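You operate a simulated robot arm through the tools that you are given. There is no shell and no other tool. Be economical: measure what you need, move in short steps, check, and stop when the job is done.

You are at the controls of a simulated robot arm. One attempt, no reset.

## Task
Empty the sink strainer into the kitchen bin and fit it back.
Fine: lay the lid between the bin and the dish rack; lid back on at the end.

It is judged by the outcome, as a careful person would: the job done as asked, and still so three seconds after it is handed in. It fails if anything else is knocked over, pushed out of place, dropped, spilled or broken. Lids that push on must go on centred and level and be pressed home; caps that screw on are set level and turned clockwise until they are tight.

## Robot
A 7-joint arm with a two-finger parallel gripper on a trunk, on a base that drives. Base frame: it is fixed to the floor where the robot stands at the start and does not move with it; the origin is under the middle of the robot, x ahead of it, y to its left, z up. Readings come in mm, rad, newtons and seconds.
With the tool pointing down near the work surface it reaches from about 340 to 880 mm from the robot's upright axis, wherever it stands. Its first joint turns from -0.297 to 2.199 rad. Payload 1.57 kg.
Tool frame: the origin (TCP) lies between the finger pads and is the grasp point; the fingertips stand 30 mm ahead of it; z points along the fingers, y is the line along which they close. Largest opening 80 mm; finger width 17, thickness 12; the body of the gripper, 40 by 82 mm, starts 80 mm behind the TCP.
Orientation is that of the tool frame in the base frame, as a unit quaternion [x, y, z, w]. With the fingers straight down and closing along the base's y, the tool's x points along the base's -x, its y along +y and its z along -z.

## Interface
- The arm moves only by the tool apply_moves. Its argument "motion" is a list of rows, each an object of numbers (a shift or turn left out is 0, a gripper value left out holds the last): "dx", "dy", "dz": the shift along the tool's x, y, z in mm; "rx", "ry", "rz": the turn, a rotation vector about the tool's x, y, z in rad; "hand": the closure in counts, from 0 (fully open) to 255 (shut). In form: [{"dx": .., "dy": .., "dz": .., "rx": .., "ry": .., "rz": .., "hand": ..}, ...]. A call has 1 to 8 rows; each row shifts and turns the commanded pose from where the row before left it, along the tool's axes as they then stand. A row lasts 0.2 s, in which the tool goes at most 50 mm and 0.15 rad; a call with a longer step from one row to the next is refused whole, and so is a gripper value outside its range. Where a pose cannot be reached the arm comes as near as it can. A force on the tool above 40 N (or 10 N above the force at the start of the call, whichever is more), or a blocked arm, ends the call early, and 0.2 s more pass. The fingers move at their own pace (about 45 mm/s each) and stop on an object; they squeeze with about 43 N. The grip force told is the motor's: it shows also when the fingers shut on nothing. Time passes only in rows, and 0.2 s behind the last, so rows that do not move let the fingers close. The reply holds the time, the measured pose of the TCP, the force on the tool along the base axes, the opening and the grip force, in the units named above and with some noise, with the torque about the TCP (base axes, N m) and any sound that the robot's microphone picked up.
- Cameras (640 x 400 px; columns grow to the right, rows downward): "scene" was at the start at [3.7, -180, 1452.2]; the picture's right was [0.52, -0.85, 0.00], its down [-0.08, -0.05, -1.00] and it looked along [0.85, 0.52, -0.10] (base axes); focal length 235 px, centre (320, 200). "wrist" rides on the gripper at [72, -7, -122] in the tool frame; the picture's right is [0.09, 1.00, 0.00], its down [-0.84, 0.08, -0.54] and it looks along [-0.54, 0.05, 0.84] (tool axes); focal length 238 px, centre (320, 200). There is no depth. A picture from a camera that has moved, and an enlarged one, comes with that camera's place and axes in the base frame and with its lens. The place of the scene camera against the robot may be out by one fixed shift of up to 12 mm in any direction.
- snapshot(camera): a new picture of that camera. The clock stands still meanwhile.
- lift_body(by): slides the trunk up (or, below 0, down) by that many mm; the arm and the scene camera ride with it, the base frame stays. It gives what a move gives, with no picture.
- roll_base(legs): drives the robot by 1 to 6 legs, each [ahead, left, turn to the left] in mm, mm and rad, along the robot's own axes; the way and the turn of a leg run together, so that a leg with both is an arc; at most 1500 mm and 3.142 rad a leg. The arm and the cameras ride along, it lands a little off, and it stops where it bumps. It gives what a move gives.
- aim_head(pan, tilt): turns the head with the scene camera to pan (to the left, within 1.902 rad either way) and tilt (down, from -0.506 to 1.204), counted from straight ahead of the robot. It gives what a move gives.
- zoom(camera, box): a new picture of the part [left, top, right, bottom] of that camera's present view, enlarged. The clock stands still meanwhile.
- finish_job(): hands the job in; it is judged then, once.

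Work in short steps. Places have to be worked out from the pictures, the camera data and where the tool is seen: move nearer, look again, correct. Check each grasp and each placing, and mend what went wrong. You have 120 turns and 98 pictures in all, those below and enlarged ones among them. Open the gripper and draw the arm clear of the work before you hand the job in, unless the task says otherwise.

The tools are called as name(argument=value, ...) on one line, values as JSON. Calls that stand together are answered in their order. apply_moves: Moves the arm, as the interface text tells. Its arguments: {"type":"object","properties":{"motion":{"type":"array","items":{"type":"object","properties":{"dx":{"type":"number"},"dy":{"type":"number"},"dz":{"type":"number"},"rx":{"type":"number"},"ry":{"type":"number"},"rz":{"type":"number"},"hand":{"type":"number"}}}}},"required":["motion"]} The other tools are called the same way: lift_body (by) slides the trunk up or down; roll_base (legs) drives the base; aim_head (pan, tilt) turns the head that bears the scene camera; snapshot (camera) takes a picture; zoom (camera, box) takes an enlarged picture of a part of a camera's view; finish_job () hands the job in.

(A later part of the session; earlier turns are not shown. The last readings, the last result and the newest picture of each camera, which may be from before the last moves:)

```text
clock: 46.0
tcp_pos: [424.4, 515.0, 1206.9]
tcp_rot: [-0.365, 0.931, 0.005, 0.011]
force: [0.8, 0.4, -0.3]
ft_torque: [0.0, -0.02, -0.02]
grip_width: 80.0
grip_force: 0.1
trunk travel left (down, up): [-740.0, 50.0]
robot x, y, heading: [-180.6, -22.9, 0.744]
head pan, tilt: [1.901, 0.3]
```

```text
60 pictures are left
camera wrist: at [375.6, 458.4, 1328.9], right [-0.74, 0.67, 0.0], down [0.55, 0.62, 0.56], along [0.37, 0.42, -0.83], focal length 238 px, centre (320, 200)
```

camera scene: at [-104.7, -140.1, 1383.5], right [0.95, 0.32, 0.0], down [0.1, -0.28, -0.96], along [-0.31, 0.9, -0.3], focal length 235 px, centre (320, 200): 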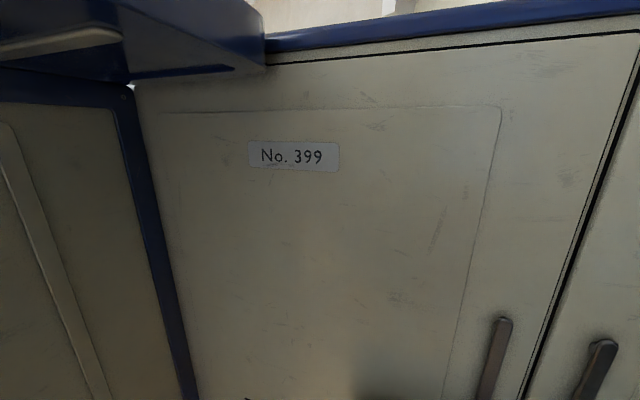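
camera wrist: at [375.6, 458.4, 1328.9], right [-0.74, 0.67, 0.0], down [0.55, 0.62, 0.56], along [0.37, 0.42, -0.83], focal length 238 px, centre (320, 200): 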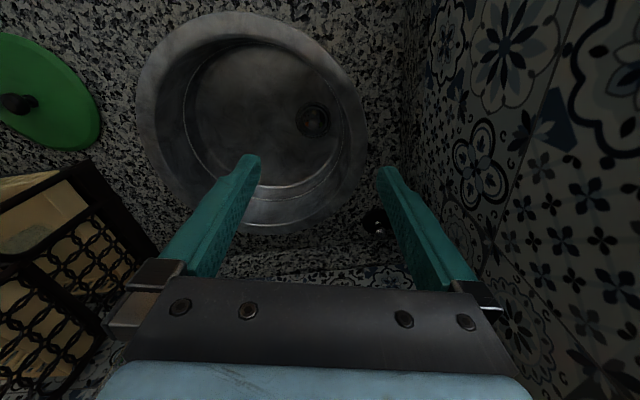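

Seen from two points, the strainer may be deeper, at about z 710. I'll take a closer look at it.

zoom(camera="wrist", box=[250, 70, 378, 150])

```text
5.00 times, centred on (314, 110) of wrist
camera zoom: at [375.6, 458.4, 1328.9], right [-0.74, 0.67, 0.0], down [0.55, 0.62, 0.56], along [0.37, 0.42, -0.83], focal length 1192 px, centre (350, 650)
```

zoom: 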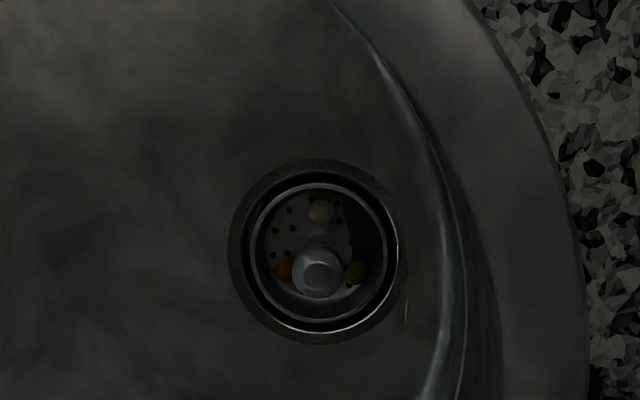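

The strainer is a small basket with a centre knob and three bits of food, sitting at about (503, 577, 715). Two of the bits lie along the finger line, so I'll move over it and turn the hand −60° so the fingers come down between them.

apply_moves(motion=[{"dx": -40, "dz": 20}, {"dx": -40, "dz": 20}, {"dx": -20, "dy": -8, "dz": 20}, {"rz": -0.15}, {"rz": -0.15}, {"rz": -0.15}, {"rz": -0.15}, {"rz": -0.15}])

apply_moves(motion=[{"rz": -0.15}, {"rz": -0.145}, {"hand": 70}, {"dz": 40}, {"dz": 40}, {}])

snapshot(camera="wrist")

```text
clock: 47.8
tcp_pos: [497.0, 562.2, 1145.1]
tcp_rot: [-0.681, 0.732, 0.002, 0.011]
force: [0.2, 0.8, -0.5]
ft_torque: [0.02, 0.0, 0.02]
grip_width: 80.5
grip_force: 0.1
out of reach, approached as far as the arm can: row 2, 3
trunk travel left (down, up): [-740.0, 50.0]
robot x, y, heading: [-182.1, -25.5, 0.748]
head pan, tilt: [1.901, 0.3]
```

```text
clock: 49.2
tcp_pos: [506.9, 571.6, 1070.0]
tcp_rot: [0.78, -0.625, 0.0, -0.01]
force: [-0.1, 0.1, 0.2]
ft_torque: [0.0, 0.02, -0.03]
grip_width: 58.2
grip_force: 0.1
out of reach, approached as far as the arm can: row 4, 5
trunk travel left (down, up): [-740.0, 50.0]
robot x, y, heading: [-179.5, -23.2, 0.747]
head pan, tilt: [1.901, 0.3]
```

```text
58 pictures are left
camera wrist: at [526.5, 500.8, 1191.3], right [-0.95, -0.31, -0.02], down [-0.27, 0.79, 0.55], along [-0.15, 0.53, -0.83], focal length 238 px, centre (320, 200)
```

wrist: 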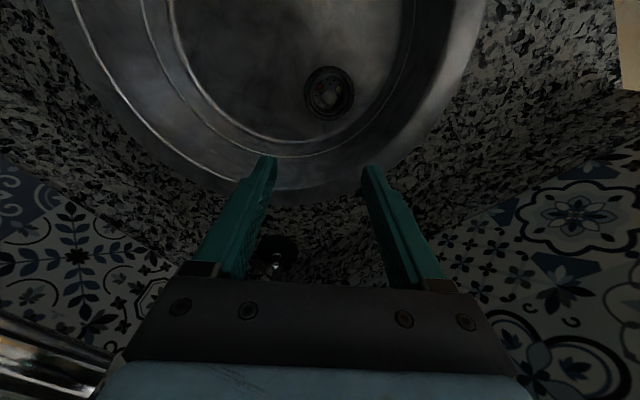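

The arm is at its reach limit with the trunk this high. I'll lower the trunk 120 mm, which keeps the fingertips above counter level.

lift_body(by=-120)

snapshot(camera="wrist")

```text
clock: 50.7
tcp_pos: [506.0, 571.7, 948.9]
tcp_rot: [0.781, -0.625, 0.0, -0.011]
force: [-0.6, -0.6, -0.1]
ft_torque: [-0.02, 0.0, 0.0]
grip_width: 58.0
grip_force: 0.0
trunk travel left (down, up): [-620.0, 170.0]
robot x, y, heading: [-182.3, -25.8, 0.744]
head pan, tilt: [1.901, 0.3]
```

```text
57 pictures are left
camera wrist: at [526.6, 500.8, 1071.6], right [-0.95, -0.31, -0.02], down [-0.27, 0.79, 0.55], along [-0.15, 0.53, -0.83], focal length 238 px, centre (320, 200)
```

wrist: 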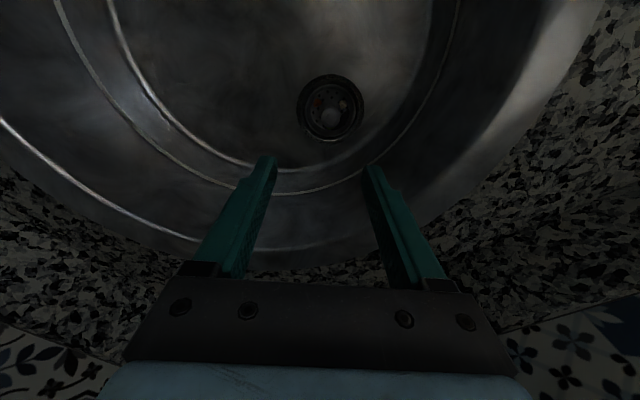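

The strainer is at about (498, 568, 750). I'll centre on it, go down with the fingers partly open, and zoom in to check the finger line against the food bits.

apply_moves(motion=[{"dx": 2, "dy": 9, "hand": 90}, {"dz": 30}, {"dz": 30}, {"dz": 20}, {}])

zoom(camera="wrist", box=[240, 70, 400, 170])

```text
clock: 51.9
tcp_pos: [509.0, 580.6, 871.8]
tcp_rot: [0.78, -0.626, 0.0, -0.009]
force: [0.3, 0.8, -0.5]
ft_torque: [0.0, -0.01, 0.02]
grip_width: 51.7
grip_force: 0.1
out of reach, approached as far as the arm can: row 1, 2, 4
trunk travel left (down, up): [-620.0, 170.0]
robot x, y, heading: [-182.5, -27.4, 0.744]
head pan, tilt: [1.901, 0.3]
```

```text
4.00 times, centred on (320, 120) of wrist
camera zoom: at [529.1, 510.5, 993.9], right [-0.95, -0.31, -0.02], down [-0.27, 0.79, 0.55], along [-0.16, 0.53, -0.83], focal length 953 px, centre (320, 520)
```

zoom: 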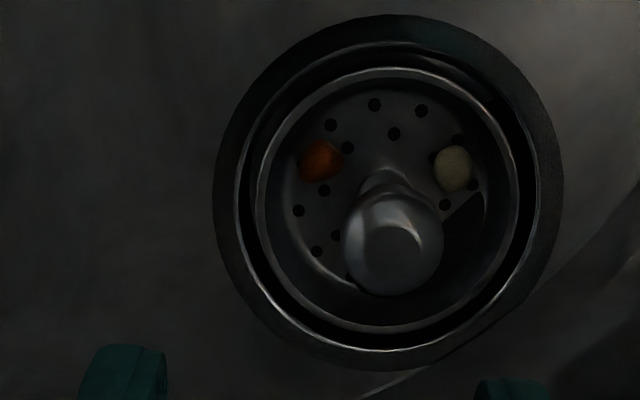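

The basket has a tall centre knob at about (496, 569, 782), and the bits sit low on its floor. I'll correct sideways and go down to just above the knob.

apply_moves(motion=[{"dx": 9, "dy": 15}, {}, {"dz": 20}, {"dz": 17}, {}])

snapshot(camera="wrist")

```text
clock: 53.1
tcp_pos: [509.5, 582.7, 834.3]
tcp_rot: [0.781, -0.625, 0.001, -0.009]
force: [0.3, 0.2, -0.1]
ft_torque: [-0.03, 0.01, 0.02]
grip_width: 51.7
grip_force: 0.0
out of reach, approached as far as the arm can: row 1
trunk travel left (down, up): [-620.0, 170.0]
robot x, y, heading: [-176.8, -20.7, 0.747]
head pan, tilt: [1.901, 0.3]
```

```text
55 pictures are left
camera wrist: at [529.9, 512.1, 956.5], right [-0.95, -0.31, -0.02], down [-0.27, 0.79, 0.55], along [-0.16, 0.53, -0.83], focal length 238 px, centre (320, 200)
```

wrist: 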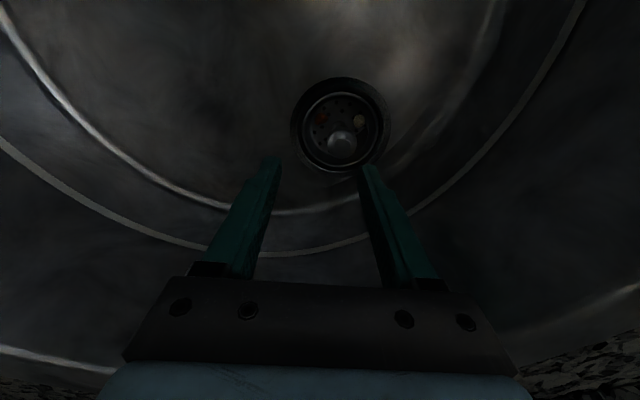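

It is still about (13, 12) mm too far out. I'll repeat the inward shift and check where it lands.

apply_moves(motion=[{"dx": 8, "dy": 15}, {}])

zoom(camera="wrist", box=[220, 75, 420, 200])

```text
clock: 53.7
tcp_pos: [509.9, 582.0, 836.1]
tcp_rot: [0.781, -0.625, 0.0, -0.011]
force: [-0.2, -0.1, 0.0]
ft_torque: [0.0, -0.01, -0.02]
grip_width: 51.7
grip_force: 0.1
out of reach, approached as far as the arm can: row 1
trunk travel left (down, up): [-620.0, 170.0]
robot x, y, heading: [-181.3, -22.5, 0.743]
head pan, tilt: [1.901, 0.3]
```

```text
3.20 times, centred on (320, 138) of wrist
camera zoom: at [529.9, 512.1, 956.7], right [-0.95, -0.31, -0.02], down [-0.27, 0.79, 0.55], along [-0.16, 0.53, -0.83], focal length 763 px, centre (320, 400)
```

zoom: 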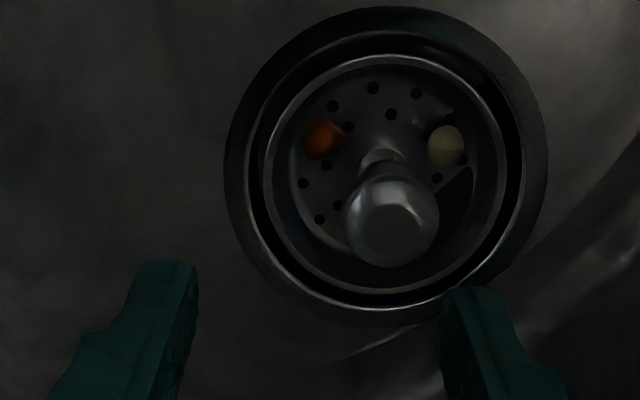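

The arm refuses the inward shift, so a wrist joint is probably at its limit with the −60° turn. I'll ease the turn by 0.3 rad and try again.

apply_moves(motion=[{"rz": 0.15}, {"rz": 0.15}, {"dy": 10, "dx": 5}, {}])

```text
clock: 54.7
tcp_pos: [504.9, 586.3, 833.5]
tcp_rot: [-0.678, 0.735, 0.002, 0.009]
force: [0.4, -0.7, -0.8]
ft_torque: [0.04, 0.03, 0.0]
grip_width: 51.8
grip_force: 0.2
out of reach, approached as far as the arm can: row 3
trunk travel left (down, up): [-620.0, 170.0]
robot x, y, heading: [-181.2, -22.8, 0.745]
head pan, tilt: [1.901, 0.3]
```

The readings look like an arm at full stretch. I'll command a larger retreat toward the robot to see where it becomes free.

apply_moves(motion=[{"dz": -20}, {"dx": 25, "dy": 15}, {"dx": 15, "dy": 10}, {}])

```text
clock: 55.7
tcp_pos: [504.7, 585.1, 854.9]
tcp_rot: [-0.679, 0.734, 0.002, 0.01]
force: [-0.1, 0.4, 0.5]
ft_torque: [-0.01, -0.01, -0.01]
grip_width: 51.8
grip_force: 0.1
out of reach, approached as far as the arm can: row 2, 3
trunk travel left (down, up): [-620.0, 170.0]
robot x, y, heading: [-180.8, -25.7, 0.744]
head pan, tilt: [1.901, 0.3]
```

The hand holds at what looks like its maximum radius, so the base needs to be nearer. I'll raise the trunk to bring the hand straight out of the sink, then retract.

lift_body(by=120)

apply_moves(motion=[{"dz": -40}, {"dz": -40}, {"dz": -40}, {"dz": -40}, {"dx": 40}, {"dx": 40}, {"dx": 40}])

```text
clock: 57.2
tcp_pos: [505.2, 584.8, 975.6]
tcp_rot: [-0.679, 0.734, 0.002, 0.01]
force: [-0.3, -0.1, 0.9]
ft_torque: [-0.01, -0.02, 0.0]
grip_width: 52.0
grip_force: 0.2
trunk travel left (down, up): [-740.0, 50.0]
robot x, y, heading: [-181.0, -26.0, 0.745]
head pan, tilt: [1.901, 0.3]
```

```text
clock: 58.8
tcp_pos: [479.2, 449.3, 1127.7]
tcp_rot: [-0.679, 0.734, 0.001, 0.01]
force: [-0.5, 0.3, -0.7]
ft_torque: [-0.03, 0.01, 0.01]
grip_width: 51.9
grip_force: 0.0
out of reach, approached as far as the arm can: row 2, 3, 4
trunk travel left (down, up): [-740.0, 50.0]
robot x, y, heading: [-177.2, -23.2, 0.75]
head pan, tilt: [1.901, 0.3]
```

It's free again. I'll raise the hand further, then drive: turn 0.28 left, 130 right, 80 ahead.

apply_moves(motion=[{"dz": -45}, {"dz": -45}, {"dz": -45}, {"dz": -45}])

roll_base(legs=[[0, 0, 0.28], [0, -130, 0], [80, 0, 0]])

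snapshot(camera="wrist")

```text
clock: 59.8
tcp_pos: [477.1, 443.5, 1308.0]
tcp_rot: [-0.678, 0.735, 0.002, 0.011]
force: [0.4, -0.2, -0.1]
ft_torque: [-0.02, -0.01, -0.05]
grip_width: 52.1
grip_force: 0.2
trunk travel left (down, up): [-740.0, 50.0]
robot x, y, heading: [-182.9, -25.4, 0.75]
head pan, tilt: [1.901, 0.3]
```

```text
clock: 61.1
tcp_pos: [349.5, 577.8, 1315.0]
tcp_rot: [0.76, -0.65, 0.009, -0.012]
force: [10.1, -13.1, 0.0]
ft_torque: [1.54, 1.29, 0.45]
grip_width: 52.1
grip_force: 0.0
trunk travel left (down, up): [-740.0, 50.0]
robot x, y, heading: [-179.8, -26.2, 1.005]
head pan, tilt: [1.901, 0.3]
stopped in leg 1: the force on the tool passed its limit at 146 N (the readings are from after the stop); the commanded pose is now the measured one
```

```text
53 pictures are left
camera wrist: at [364.1, 506.9, 1436.8], right [-0.97, -0.24, -0.03], down [-0.22, 0.81, 0.54], along [-0.11, 0.53, -0.84], focal length 238 px, centre (320, 200)
```

wrist: 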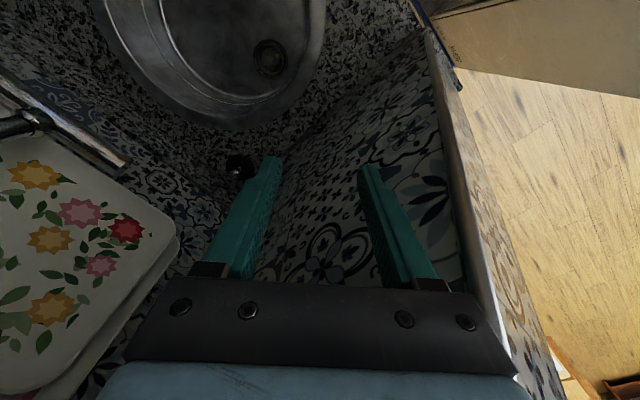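

The turn brought the hand against the tiled half-wall, which is taller than I judged. I'll move it back away from the wall and up.

apply_moves(motion=[{"dx": 20, "dy": -16}, {"dx": 30, "dy": -30}, {"dx": 30, "dy": -30}, {"dz": -40}, {"dz": -40}, {"dz": -30}])

snapshot(camera="wrist")

```text
clock: 62.5
tcp_pos: [436.0, 515.8, 1372.0]
tcp_rot: [0.759, -0.65, 0.009, -0.013]
force: [-0.1, -0.5, -0.5]
ft_torque: [0.0, -0.04, -0.02]
grip_width: 51.3
grip_force: 0.2
out of reach, approached as far as the arm can: row 5, 6
trunk travel left (down, up): [-740.0, 50.0]
robot x, y, heading: [-179.1, -26.5, 1.004]
head pan, tilt: [1.901, 0.3]
```

```text
52 pictures are left
camera wrist: at [450.9, 443.6, 1494.1], right [-0.97, -0.24, -0.03], down [-0.22, 0.81, 0.54], along [-0.11, 0.53, -0.84], focal length 238 px, centre (320, 200)
```

wrist: 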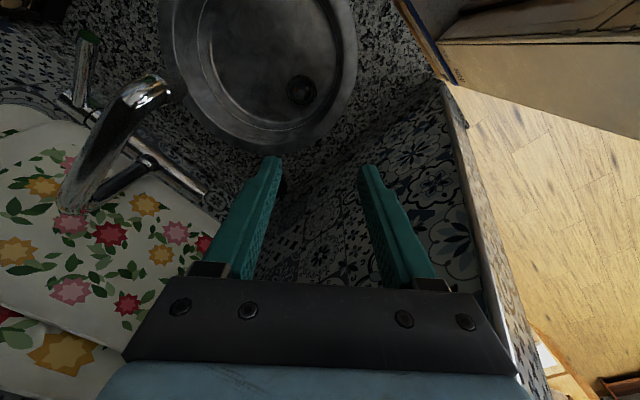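

I triangulate the end of the tap spout at about (590, 510, 1280), and the half-wall is taller than 1285. I'll pull the hand back toward the robot before driving 100 right and 80 ahead.

apply_moves(motion=[{"dx": 40}, {"dx": 40}, {"dx": 40}, {"dz": -20}])

roll_base(legs=[[0, -100, 0], [80, 0, 0]])

snapshot(camera="wrist")

```text
clock: 63.5
tcp_pos: [456.3, 397.5, 1391.9]
tcp_rot: [0.76, -0.65, 0.007, -0.011]
force: [0.1, 0.3, -0.7]
ft_torque: [-0.01, 0.01, 0.01]
grip_width: 51.9
grip_force: 0.0
trunk travel left (down, up): [-740.0, 50.0]
robot x, y, heading: [-178.2, -24.9, 1.003]
head pan, tilt: [1.901, 0.3]
```

```text
clock: 65.3
tcp_pos: [582.6, 412.0, 1392.3]
tcp_rot: [0.76, -0.65, 0.009, -0.012]
force: [-0.4, 0.3, 0.6]
ft_torque: [0.01, -0.01, 0.02]
grip_width: 51.6
grip_force: 0.0
trunk travel left (down, up): [-740.0, 50.0]
robot x, y, heading: [-53.1, -17.9, 1.004]
head pan, tilt: [1.901, 0.3]
```

```text
51 pictures are left
camera wrist: at [597.8, 340.2, 1514.7], right [-0.97, -0.25, -0.03], down [-0.22, 0.81, 0.54], along [-0.11, 0.53, -0.84], focal length 238 px, centre (320, 200)
```

wrist: 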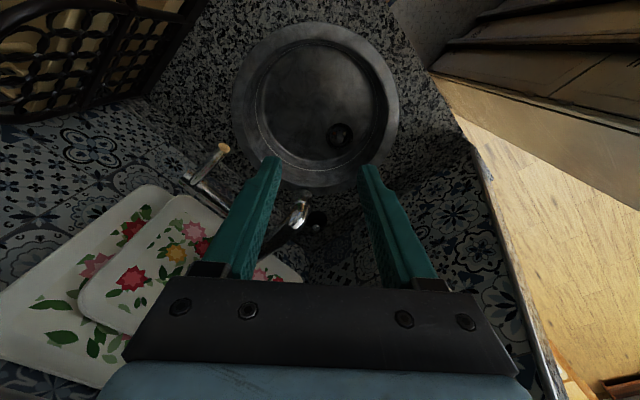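

The spout end is confirmed near (586, 497, 1281). I'll pass to its left at height, then come over the strainer.

apply_moves(motion=[{"dx": -27, "dy": 32}, {"dx": -28, "dy": 32}, {"dx": -28, "dy": 28}, {"dz": 20}, {"dx": -28, "dy": -10, "dz": 20}, {"dx": -28, "dy": -10, "dz": 20}, {"dx": -29, "dy": -10, "dz": 20}, {}])

snapshot(camera="wrist")

```text
clock: 67.3
tcp_pos: [486.5, 488.7, 1348.3]
tcp_rot: [0.752, -0.658, 0.03, -0.016]
force: [-0.4, -1.2, -2.6]
ft_torque: [0.13, -0.06, -0.03]
grip_width: 52.0
grip_force: 0.0
trunk travel left (down, up): [-740.0, 50.0]
robot x, y, heading: [-41.2, -34.1, 0.976]
head pan, tilt: [1.901, 0.3]
stopped in row 8: the arm was blocked; the commanded pose is now the measured one
```

```text
50 pictures are left
camera wrist: at [494.6, 419.5, 1472.8], right [-0.97, -0.23, -0.06], down [-0.23, 0.83, 0.52], along [-0.07, 0.52, -0.85], focal length 238 px, centre (320, 200)
```

wrist: 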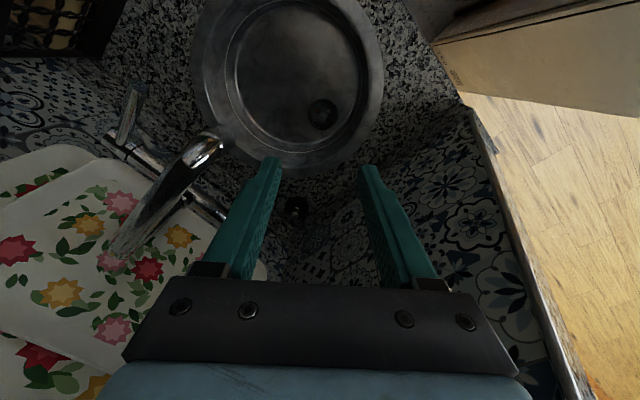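

The arm was blocked and even shifted the base a little. I'll look with the scene camera for what it's touching.

aim_head(pan=0.5, tilt=0.0)

snapshot(camera="scene")

```text
clock: 68.9
tcp_pos: [487.5, 484.4, 1349.9]
tcp_rot: [0.755, -0.655, 0.037, -0.009]
force: [0.6, -0.1, 0.4]
ft_torque: [0.0, -0.04, -0.02]
grip_width: 51.6
grip_force: 0.0
trunk travel left (down, up): [-740.0, 50.0]
robot x, y, heading: [-34.7, -32.0, 0.975]
head pan, tilt: [0.499, 0.0]
```

```text
49 pictures are left
camera scene: at [58.8, -227.1, 1427.9], right [0.99, -0.1, 0.04], down [0.05, 0.06, -1.0], along [0.1, 0.99, 0.07], focal length 235 px, centre (320, 200)
```

scene: 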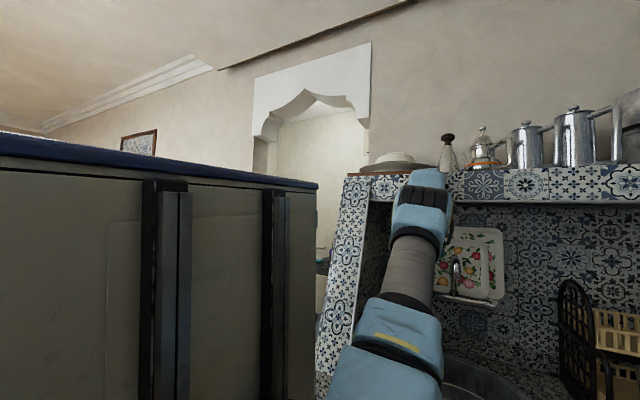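

This shows it: a tiled shelf at z≈1450 runs behind the sink, and the arm's wrist knuckle met its front. I'll back the hand out, level it, and lower the trunk so the arm works beneath the shelf.

apply_moves(motion=[{"dx": 30}, {"dx": 30}, {"dx": 30}, {"rx": -0.062, "ry": -0.044}, {}])

lift_body(by=-150)

snapshot(camera="scene")

snapshot(camera="wrist")

```text
clock: 69.2
tcp_pos: [481.0, 467.3, 1336.6]
tcp_rot: [0.764, -0.641, 0.059, 0.03]
force: [0.2, -2.5, -8.8]
ft_torque: [0.03, 0.06, 0.02]
grip_width: 51.6
grip_force: 0.0
trunk travel left (down, up): [-740.0, 50.0]
robot x, y, heading: [-31.9, -47.2, 0.96]
head pan, tilt: [0.499, 0.0]
stopped in row 1: the arm was blocked; the commanded pose is now the measured one
```

```text
clock: 69.5
tcp_pos: [480.6, 446.6, 1325.7]
tcp_rot: [0.779, -0.618, 0.08, 0.067]
force: [1.7, -0.9, -3.9]
ft_torque: [-0.03, 0.06, -0.04]
grip_width: 51.9
grip_force: 0.1
trunk travel left (down, up): [-738.0, 52.0]
robot x, y, heading: [-17.8, -60.1, 0.933]
head pan, tilt: [0.499, 0.0]
stopped: the arm was blocked; the commanded pose is now the measured one
```

```text
48 pictures are left
camera scene: at [63.5, -268.7, 1429.7], right [0.99, -0.14, 0.04], down [0.05, 0.07, -1.0], along [0.14, 0.99, 0.07], focal length 235 px, centre (320, 200)
```

scene: 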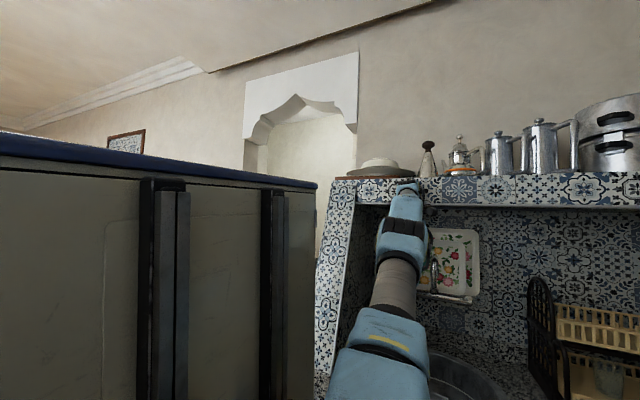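

```text
47 pictures are left
camera wrist: at [498.8, 404.8, 1460.3], right [-0.95, -0.32, 0.02], down [-0.29, 0.89, 0.36], along [-0.13, 0.33, -0.93], focal length 238 px, centre (320, 200)
```

wrist: 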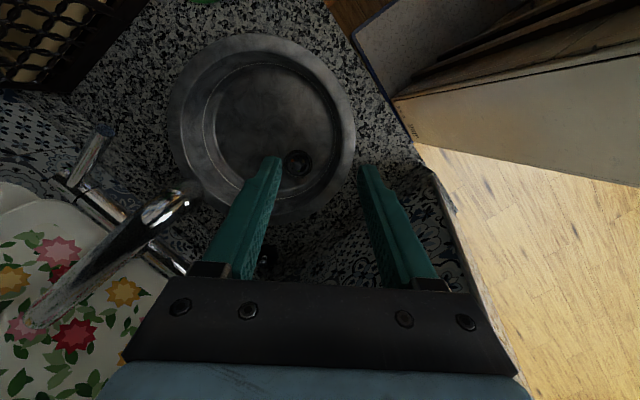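

The arm is still pressing on the shelf edge and pushing the base away. I'll roll the base straight back to free it.

roll_base(legs=[[-90, 0, 0]])

snapshot(camera="scene")

```text
clock: 70.3
tcp_pos: [494.5, 475.7, 1292.8]
tcp_rot: [0.774, -0.631, 0.056, -0.003]
force: [-1.3, 0.1, 1.0]
ft_torque: [-0.03, 0.0, 0.01]
grip_width: 51.6
grip_force: 0.1
trunk travel left (down, up): [-738.0, 52.0]
robot x, y, heading: [-33.5, -72.3, 0.943]
head pan, tilt: [0.499, 0.0]
stopped in leg 1: the robot was blocked; the commanded pose is now the measured one
```

```text
46 pictures are left
camera scene: at [52.7, -274.0, 1425.3], right [0.99, -0.13, 0.04], down [0.05, 0.07, -1.0], along [0.12, 0.99, 0.07], focal length 235 px, centre (320, 200)
```

scene: 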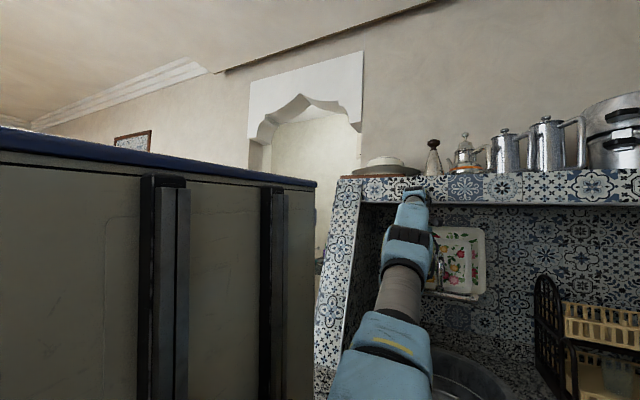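

The base won't back off either, so the contact may be lower down. I'll look at the shoulder and cabinet area.

aim_head(pan=0.5, tilt=0.75)

snapshot(camera="scene")

aim_head(pan=-1.7, tilt=0.7)

snapshot(camera="scene")

```text
clock: 71.4
tcp_pos: [494.4, 473.9, 1294.9]
tcp_rot: [0.773, -0.632, 0.057, 0.003]
force: [0.0, 0.0, 0.9]
ft_torque: [-0.01, -0.01, 0.0]
grip_width: 51.6
grip_force: 0.1
trunk travel left (down, up): [-738.0, 52.0]
robot x, y, heading: [-33.8, -73.0, 0.942]
head pan, tilt: [0.499, 0.75]
```

```text
45 pictures are left
camera scene: at [52.7, -277.1, 1359.5], right [0.99, -0.13, 0.04], down [-0.05, -0.62, -0.78], along [0.13, 0.77, -0.62], focal length 235 px, centre (320, 200)
```

scene: 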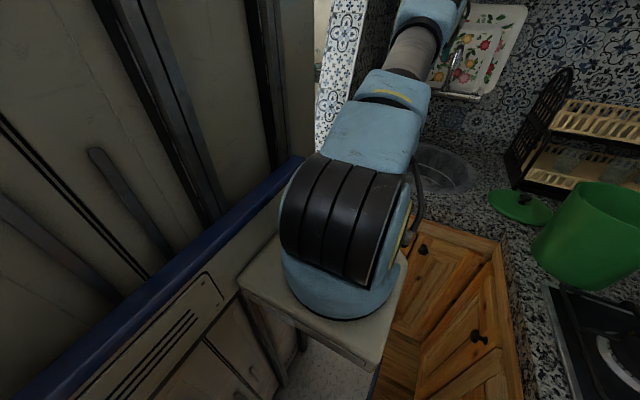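

```text
clock: 73.4
tcp_pos: [494.2, 474.4, 1294.1]
tcp_rot: [0.772, -0.633, 0.057, 0.003]
force: [-0.5, 0.9, 0.1]
ft_torque: [-0.01, -0.01, 0.01]
grip_width: 51.9
grip_force: 0.0
trunk travel left (down, up): [-738.0, 52.0]
robot x, y, heading: [-36.0, -71.5, 0.945]
head pan, tilt: [-1.7, 0.7]
```

```text
44 pictures are left
camera scene: at [104.0, -417.4, 1356.6], right [-0.68, -0.73, -0.09], down [-0.43, 0.49, -0.76], along [0.59, -0.48, -0.65], focal length 235 px, centre (320, 200)
```

scene: 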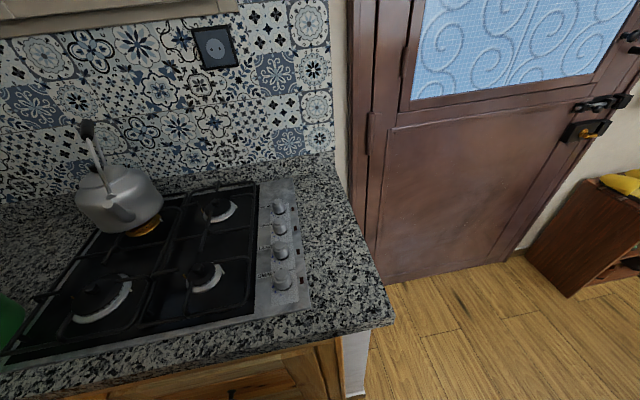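

The camera axes show the robot is leaning back, so the arm has been pressing down on something, probably the shelf edge. I'll raise the trunk to take the load off.

lift_body(by=50)

aim_head(pan=0.5, tilt=0.0)

zoom(camera="scene", box=[280, 100, 520, 250])

```text
clock: 73.8
tcp_pos: [506.0, 484.5, 1236.2]
tcp_rot: [0.774, -0.631, 0.057, 0.006]
force: [-2.2, -4.9, -1.5]
ft_torque: [0.47, -0.22, 0.07]
grip_width: 51.6
grip_force: 0.0
trunk travel left (down, up): [-741.0, 49.0]
robot x, y, heading: [-41.4, -71.9, 0.947]
head pan, tilt: [-1.7, 0.7]
stopped: the arm was blocked; the commanded pose is now the measured one
```

```text
clock: 75.8
tcp_pos: [555.5, 558.2, 1201.8]
tcp_rot: [0.774, -0.628, 0.06, 0.049]
force: [0.2, -0.1, -0.2]
ft_torque: [0.01, 0.01, 0.0]
grip_width: 51.8
grip_force: 0.2
trunk travel left (down, up): [-741.0, 49.0]
robot x, y, heading: [-32.8, -73.3, 0.946]
head pan, tilt: [0.499, 0.0]
```

```text
2.67 times, centred on (400, 175) of scene
camera zoom: at [121.6, -177.8, 1412.6], right [0.99, -0.13, 0.0], down [0.0, 0.0, -1.0], along [0.13, 0.99, 0.0], focal length 626 px, centre (107, 267)
```

zoom: 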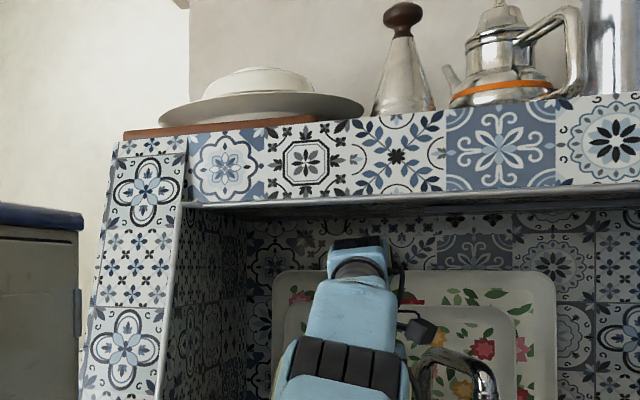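

The robot is level again and the arm is now under the shelf, but the hand is close to the tap. I'll look through the wrist camera before moving.

snapshot(camera="wrist")

snapshot(camera="scene")

```text
42 pictures are left
camera wrist: at [573.4, 507.9, 1333.9], right [-0.96, -0.29, 0.02], down [-0.26, 0.88, 0.41], along [-0.13, 0.38, -0.91], focal length 238 px, centre (320, 200)
```

wrist: 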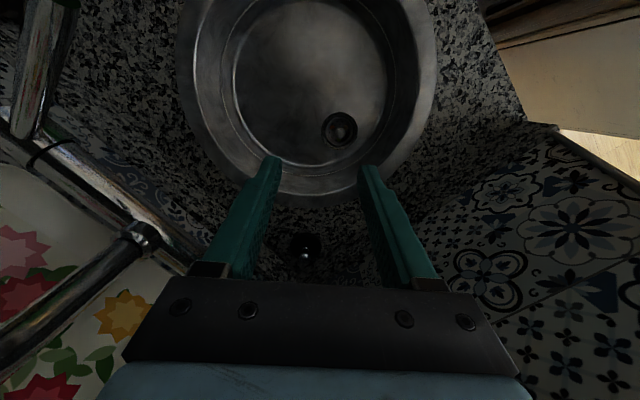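

```text
41 pictures are left
camera scene: at [121.6, -177.8, 1412.6], right [0.99, -0.13, 0.0], down [0.0, 0.0, -1.0], along [0.13, 0.99, 0.0], focal length 235 px, centre (320, 200)
```

scene: 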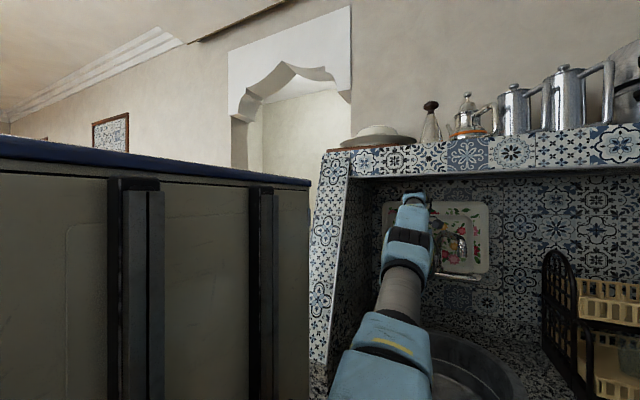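

The strainer is in view, but the wrist camera sits just above the tap's end. I'll first move sideways away from the tap while straightening the tool, without lowering.

apply_moves(motion=[{"dy": 20}, {"dy": 20}, {"dy": 20, "ry": -0.08}, {"ry": -0.076}, {}])

snapshot(camera="scene")

snapshot(camera="wrist")

```text
clock: 77.0
tcp_pos: [496.9, 546.3, 1201.7]
tcp_rot: [0.775, -0.632, -0.001, 0.0]
force: [0.1, 0.1, 0.0]
ft_torque: [0.01, 0.0, 0.01]
grip_width: 51.9
grip_force: 0.1
trunk travel left (down, up): [-741.0, 49.0]
robot x, y, heading: [-32.2, -67.9, 0.943]
head pan, tilt: [0.499, 0.0]
```

```text
40 pictures are left
camera scene: at [121.6, -177.9, 1412.6], right [0.99, -0.13, 0.0], down [0.0, 0.0, -1.0], along [0.13, 0.99, 0.0], focal length 235 px, centre (320, 200)
```

scene: 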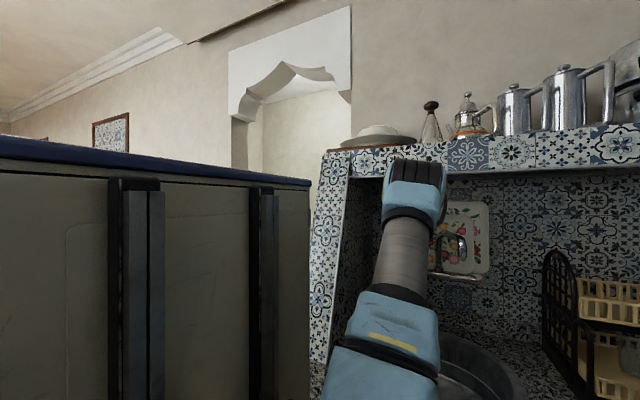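

```text
39 pictures are left
camera wrist: at [518.9, 476.4, 1323.8], right [-0.96, -0.29, 0.0], down [-0.24, 0.8, 0.54], along [-0.16, 0.52, -0.84], focal length 238 px, centre (320, 200)
```

wrist: 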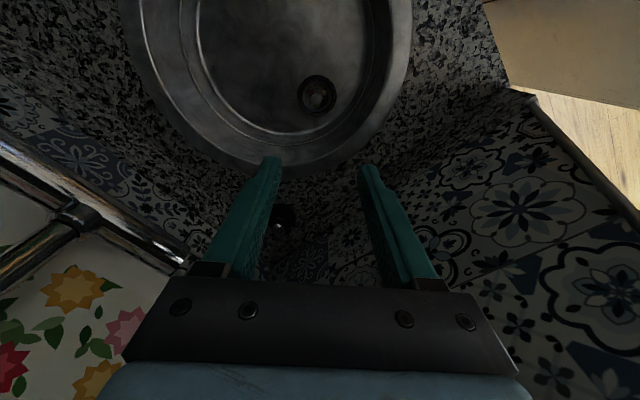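

The tool is vertical and the strainer is straight ahead and below at about (497, 567). I'll go down toward it.

apply_moves(motion=[{"dz": 40}, {"dz": 40}, {"dz": 40}, {"dz": 40}, {"dz": 40, "dx": -10}, {"dz": 40, "dx": -12, "dy": -4}, {"dz": 30}, {}])

zoom(camera="wrist", box=[220, 75, 420, 200])

```text
clock: 78.8
tcp_pos: [495.9, 570.0, 930.2]
tcp_rot: [0.776, -0.631, -0.001, 0.0]
force: [0.4, -0.5, 0.0]
ft_torque: [0.0, -0.01, 0.01]
grip_width: 52.0
grip_force: 0.0
trunk travel left (down, up): [-741.0, 49.0]
robot x, y, heading: [-33.3, -70.5, 0.946]
head pan, tilt: [0.499, 0.0]
```

```text
3.20 times, centred on (320, 138) of wrist
camera zoom: at [517.7, 499.0, 1052.7], right [-0.96, -0.29, 0.0], down [-0.25, 0.8, 0.54], along [-0.16, 0.52, -0.84], focal length 763 px, centre (320, 400)
```

zoom: 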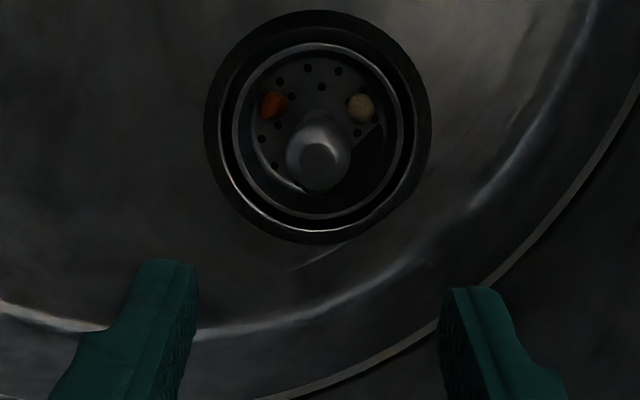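

The knob is directly below the hand, centred near (496.5, 571, 775). I'll go down to z≈805 and check.

apply_moves(motion=[{"dz": 40}, {"dz": 40}, {"dz": 30}, {"dz": 15, "dx": -1}, {}])

zoom(camera="wrist", box=[220, 95, 420, 220])

```text
clock: 80.0
tcp_pos: [496.0, 567.5, 807.4]
tcp_rot: [0.776, -0.631, 0.0, 0.0]
force: [1.3, 0.5, -0.3]
ft_torque: [-0.01, 0.0, 0.0]
grip_width: 51.9
grip_force: 0.2
trunk travel left (down, up): [-741.0, 49.0]
robot x, y, heading: [-32.7, -68.7, 0.951]
head pan, tilt: [0.499, 0.0]
```

```text
3.20 times, centred on (320, 158) of wrist
camera zoom: at [517.9, 499.1, 929.0], right [-0.96, -0.29, 0.0], down [-0.25, 0.8, 0.54], along [-0.16, 0.52, -0.84], focal length 763 px, centre (320, 336)
```

zoom: 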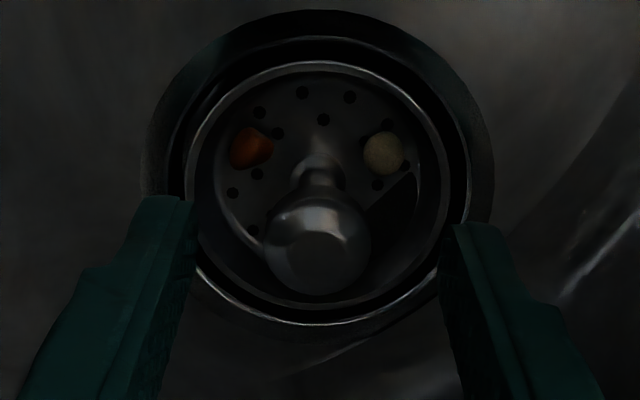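

The knob is centred at z≈778. I'll narrow the fingers to about 34 mm so they fit inside the basket rim, go down 25 mm and close.

apply_moves(motion=[{"hand": 147}, {"hand": 147}, {"hand": 147, "dz": 12}, {"hand": 147, "dz": 12}, {"hand": 147}])

zoom(camera="wrist", box=[220, 95, 420, 220])

```text
clock: 81.2
tcp_pos: [496.2, 570.1, 783.3]
tcp_rot: [0.775, -0.631, -0.001, 0.0]
force: [0.2, -0.3, -0.6]
ft_torque: [-0.03, 0.03, 0.03]
grip_width: 34.1
grip_force: 0.0
trunk travel left (down, up): [-741.0, 49.0]
robot x, y, heading: [-36.4, -72.9, 0.95]
head pan, tilt: [0.499, 0.0]
```

```text
3.20 times, centred on (320, 158) of wrist
camera zoom: at [517.5, 499.7, 905.1], right [-0.96, -0.29, 0.0], down [-0.25, 0.8, 0.54], along [-0.16, 0.52, -0.84], focal length 763 px, centre (320, 336)
```

zoom: 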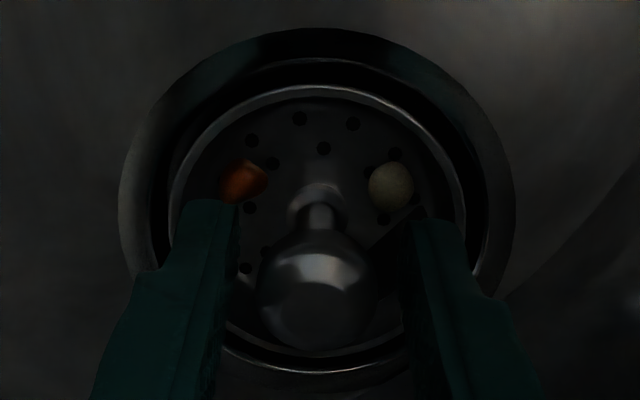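

The knob is at the pads and both tips are clear of the bits. I'll raise 6 mm and close.

apply_moves(motion=[{"hand": 147, "dz": -6}, {"hand": 255}, {"hand": 255}, {"hand": 255}, {"hand": 255}])

apply_moves(motion=[{"dz": -4}, {"dz": -6}, {"dz": -10}, {"dz": -15}, {}])

zoom(camera="wrist", box=[220, 95, 420, 220])

```text
clock: 82.4
tcp_pos: [496.1, 568.3, 788.1]
tcp_rot: [0.776, -0.631, -0.001, 0.0]
force: [0.1, 0.4, -0.5]
ft_torque: [0.02, 0.04, -0.01]
grip_width: 22.0
grip_force: 35.1
trunk travel left (down, up): [-741.0, 49.0]
robot x, y, heading: [-35.8, -69.5, 0.948]
head pan, tilt: [0.499, 0.0]
```

```text
clock: 83.6
tcp_pos: [494.4, 569.6, 824.9]
tcp_rot: [0.775, -0.632, -0.001, 0.0]
force: [0.0, -0.4, -0.2]
ft_torque: [0.0, -0.02, -0.01]
grip_width: 22.0
grip_force: 34.7
trunk travel left (down, up): [-741.0, 49.0]
robot x, y, heading: [-32.9, -71.0, 0.941]
head pan, tilt: [0.499, 0.0]
```

```text
3.20 times, centred on (320, 158) of wrist
camera zoom: at [516.4, 499.7, 946.8], right [-0.96, -0.29, 0.0], down [-0.24, 0.8, 0.54], along [-0.16, 0.52, -0.84], focal length 763 px, centre (320, 336)
```

zoom: 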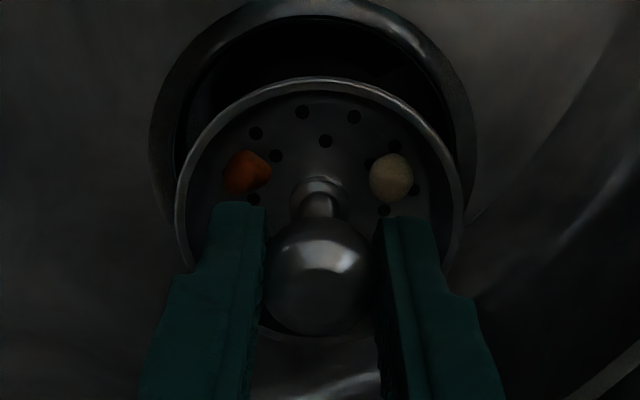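

The basket is out of the drain with the food inside (seat TCP: 496, 569, 788). I'll raise it straight up, keeping it level.

apply_moves(motion=[{"dz": -40}, {"dz": -40}, {"dz": -40}, {"dz": -40}, {"dz": -40}, {"dz": -40}, {"dz": -40}, {"dz": -40}])

apply_moves(motion=[{"dx": 30, "dz": -20}, {"dx": 35, "dz": -10}, {"dx": 35}, {"dx": 35}, {"dx": 20}])

snapshot(camera="wrist")

```text
clock: 85.4
tcp_pos: [494.7, 568.5, 1144.2]
tcp_rot: [0.776, -0.63, -0.002, 0.002]
force: [0.7, 0.6, -0.9]
ft_torque: [-0.03, 0.04, 0.0]
grip_width: 22.3
grip_force: 35.3
trunk travel left (down, up): [-741.0, 49.0]
robot x, y, heading: [-36.1, -69.5, 0.945]
head pan, tilt: [0.499, 0.0]
```

```text
clock: 86.6
tcp_pos: [526.7, 417.1, 1170.6]
tcp_rot: [0.776, -0.631, -0.001, 0.001]
force: [-0.1, 0.4, -0.6]
ft_torque: [-0.03, -0.03, -0.01]
grip_width: 22.2
grip_force: 34.8
trunk travel left (down, up): [-741.0, 49.0]
robot x, y, heading: [-39.8, -71.0, 0.948]
head pan, tilt: [0.499, 0.0]
```

```text
34 pictures are left
camera wrist: at [548.4, 348.0, 1294.0], right [-0.96, -0.29, 0.0], down [-0.24, 0.8, 0.54], along [-0.16, 0.52, -0.84], focal length 238 px, centre (320, 200)
```

wrist: 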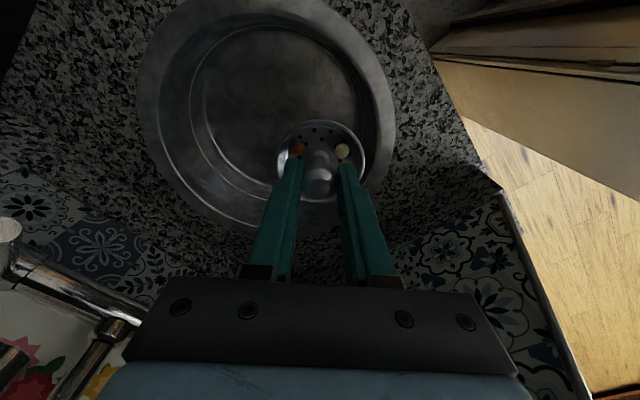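

The basket is held level with the bits in it. I'll back off 60 mm, raise the hand, then turn toward the bin.

roll_base(legs=[[-60, 0, 0]])

apply_moves(motion=[{"dz": -30}, {"dz": -30}, {"dz": -30}])

roll_base(legs=[[0, 0, -0.6]])

snapshot(camera="wrist")

```text
clock: 87.6
tcp_pos: [491.2, 368.8, 1171.4]
tcp_rot: [0.775, -0.632, -0.001, -0.001]
force: [0.7, 0.1, 0.5]
ft_torque: [0.01, -0.01, 0.01]
grip_width: 22.3
grip_force: 34.3
trunk travel left (down, up): [-741.0, 49.0]
robot x, y, heading: [-65.5, -120.2, 0.946]
head pan, tilt: [0.499, 0.0]
```

```text
clock: 88.4
tcp_pos: [490.6, 369.3, 1263.6]
tcp_rot: [0.775, -0.632, -0.001, 0.0]
force: [1.1, -0.5, -0.5]
ft_torque: [-0.03, -0.01, 0.0]
grip_width: 22.2
grip_force: 35.2
trunk travel left (down, up): [-741.0, 49.0]
robot x, y, heading: [-73.1, -116.1, 0.949]
head pan, tilt: [0.499, 0.0]
```

```text
clock: 90.4
tcp_pos: [668.4, -33.6, 1260.9]
tcp_rot: [-0.555, 0.832, 0.001, 0.001]
force: [0.4, 0.7, -1.0]
ft_torque: [0.0, 0.0, 0.03]
grip_width: 22.0
grip_force: 35.2
trunk travel left (down, up): [-741.0, 49.0]
robot x, y, heading: [-71.1, -114.5, 0.349]
head pan, tilt: [0.499, 0.0]
```

```text
33 pictures are left
camera wrist: at [646.7, -102.6, 1384.4], right [-0.95, 0.3, 0.0], down [0.25, 0.8, 0.54], along [0.16, 0.52, -0.84], focal length 238 px, centre (320, 200)
```

wrist: 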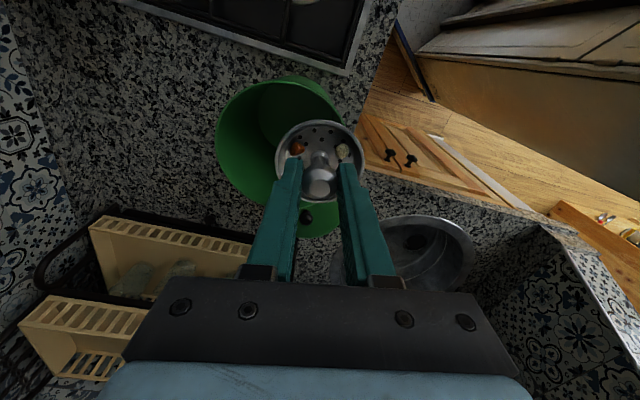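

The hand is over the bin, whose centre I measure again at (732, 0). I'll shift so the basket's lip will be above its middle, then tip the hand outward to about 75° first.

apply_moves(motion=[{"dx": -20, "dy": -13}, {"dx": -20, "dy": -13}, {"rx": 0.1167, "ry": -0.0947}, {"rx": 0.1167, "ry": -0.0947}, {"rx": 0.1167, "ry": -0.0947}, {"rx": 0.1167, "ry": -0.0947}, {"rx": 0.1167, "ry": -0.0947}])

snapshot(camera="wrist")

```text
clock: 92.0
tcp_pos: [707.4, -5.4, 1260.6]
tcp_rot: [-0.515, 0.775, -0.107, 0.351]
force: [-0.1, -0.2, 0.1]
ft_torque: [-0.01, 0.03, 0.01]
grip_width: 21.9
grip_force: 35.4
trunk travel left (down, up): [-741.0, 49.0]
robot x, y, heading: [-67.3, -119.5, 0.344]
head pan, tilt: [0.499, 0.0]
```

```text
32 pictures are left
camera wrist: at [616.4, -95.9, 1323.4], right [-0.74, 0.36, -0.57], down [-0.22, 0.66, 0.72], along [0.63, 0.66, -0.41], focal length 238 px, centre (320, 200)
```

wrist: 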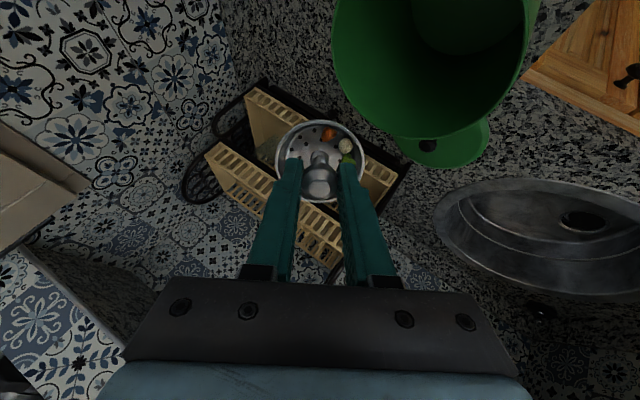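

The tilt is on track at 43° and the bits are rolling to the lower side. I'll continue tipping to about 110°.

apply_moves(motion=[{"rx": 0.1167, "ry": -0.0947}, {"rx": 0.1167, "ry": -0.0947}, {"rx": 0.1167, "ry": -0.0947}, {"rx": 0.1167, "ry": -0.0947}, {"rx": 0.1167, "ry": -0.0947}, {"rx": 0.1167, "ry": -0.0947}, {"rx": 0.1167, "ry": -0.0947}, {"rx": 0.1167, "ry": -0.0947}])

snapshot(camera="wrist")

```text
clock: 93.8
tcp_pos: [706.7, -6.1, 1260.7]
tcp_rot: [-0.309, 0.466, -0.247, 0.792]
force: [-0.9, 0.6, 0.1]
ft_torque: [-0.01, 0.06, 0.0]
grip_width: 22.1
grip_force: 34.7
trunk travel left (down, up): [-741.0, 49.0]
robot x, y, heading: [-69.9, -116.0, 0.345]
head pan, tilt: [0.499, 0.0]
```

```text
31 pictures are left
camera wrist: at [630.2, -91.6, 1179.1], right [0.14, 0.62, -0.77], down [-0.85, 0.48, 0.23], along [0.51, 0.62, 0.6], focal length 238 px, centre (320, 200)
```

wrist: 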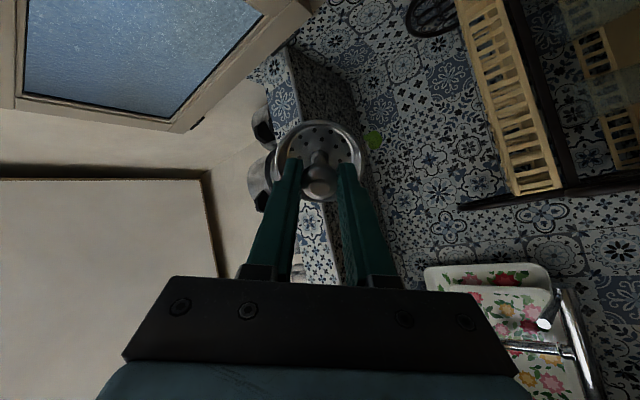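

The bits are falling out; the green one was caught mid-fall. I'll tip slightly more, wait, then check the basket.

apply_moves(motion=[{"rx": 0.1167, "ry": -0.0947}, {"rx": 0.1167, "ry": -0.0947}, {}, {}, {}])

zoom(camera="wrist", box=[240, 100, 400, 200])

```text
clock: 95.0
tcp_pos: [708.0, -6.0, 1262.2]
tcp_rot: [-0.237, 0.357, -0.268, 0.863]
force: [0.3, -0.4, -0.6]
ft_torque: [-0.06, 0.03, 0.0]
grip_width: 22.1
grip_force: 35.2
trunk travel left (down, up): [-741.0, 49.0]
robot x, y, heading: [-69.8, -117.5, 0.347]
head pan, tilt: [0.499, 0.0]
```

```text
4.00 times, centred on (320, 150) of wrist
camera zoom: at [658.0, -83.1, 1153.8], right [0.35, 0.68, -0.64], down [-0.88, 0.47, 0.02], along [0.31, 0.56, 0.77], focal length 953 px, centre (320, 400)
```

zoom: 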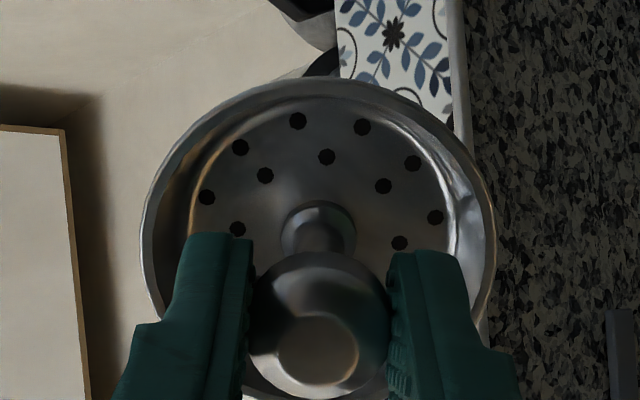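

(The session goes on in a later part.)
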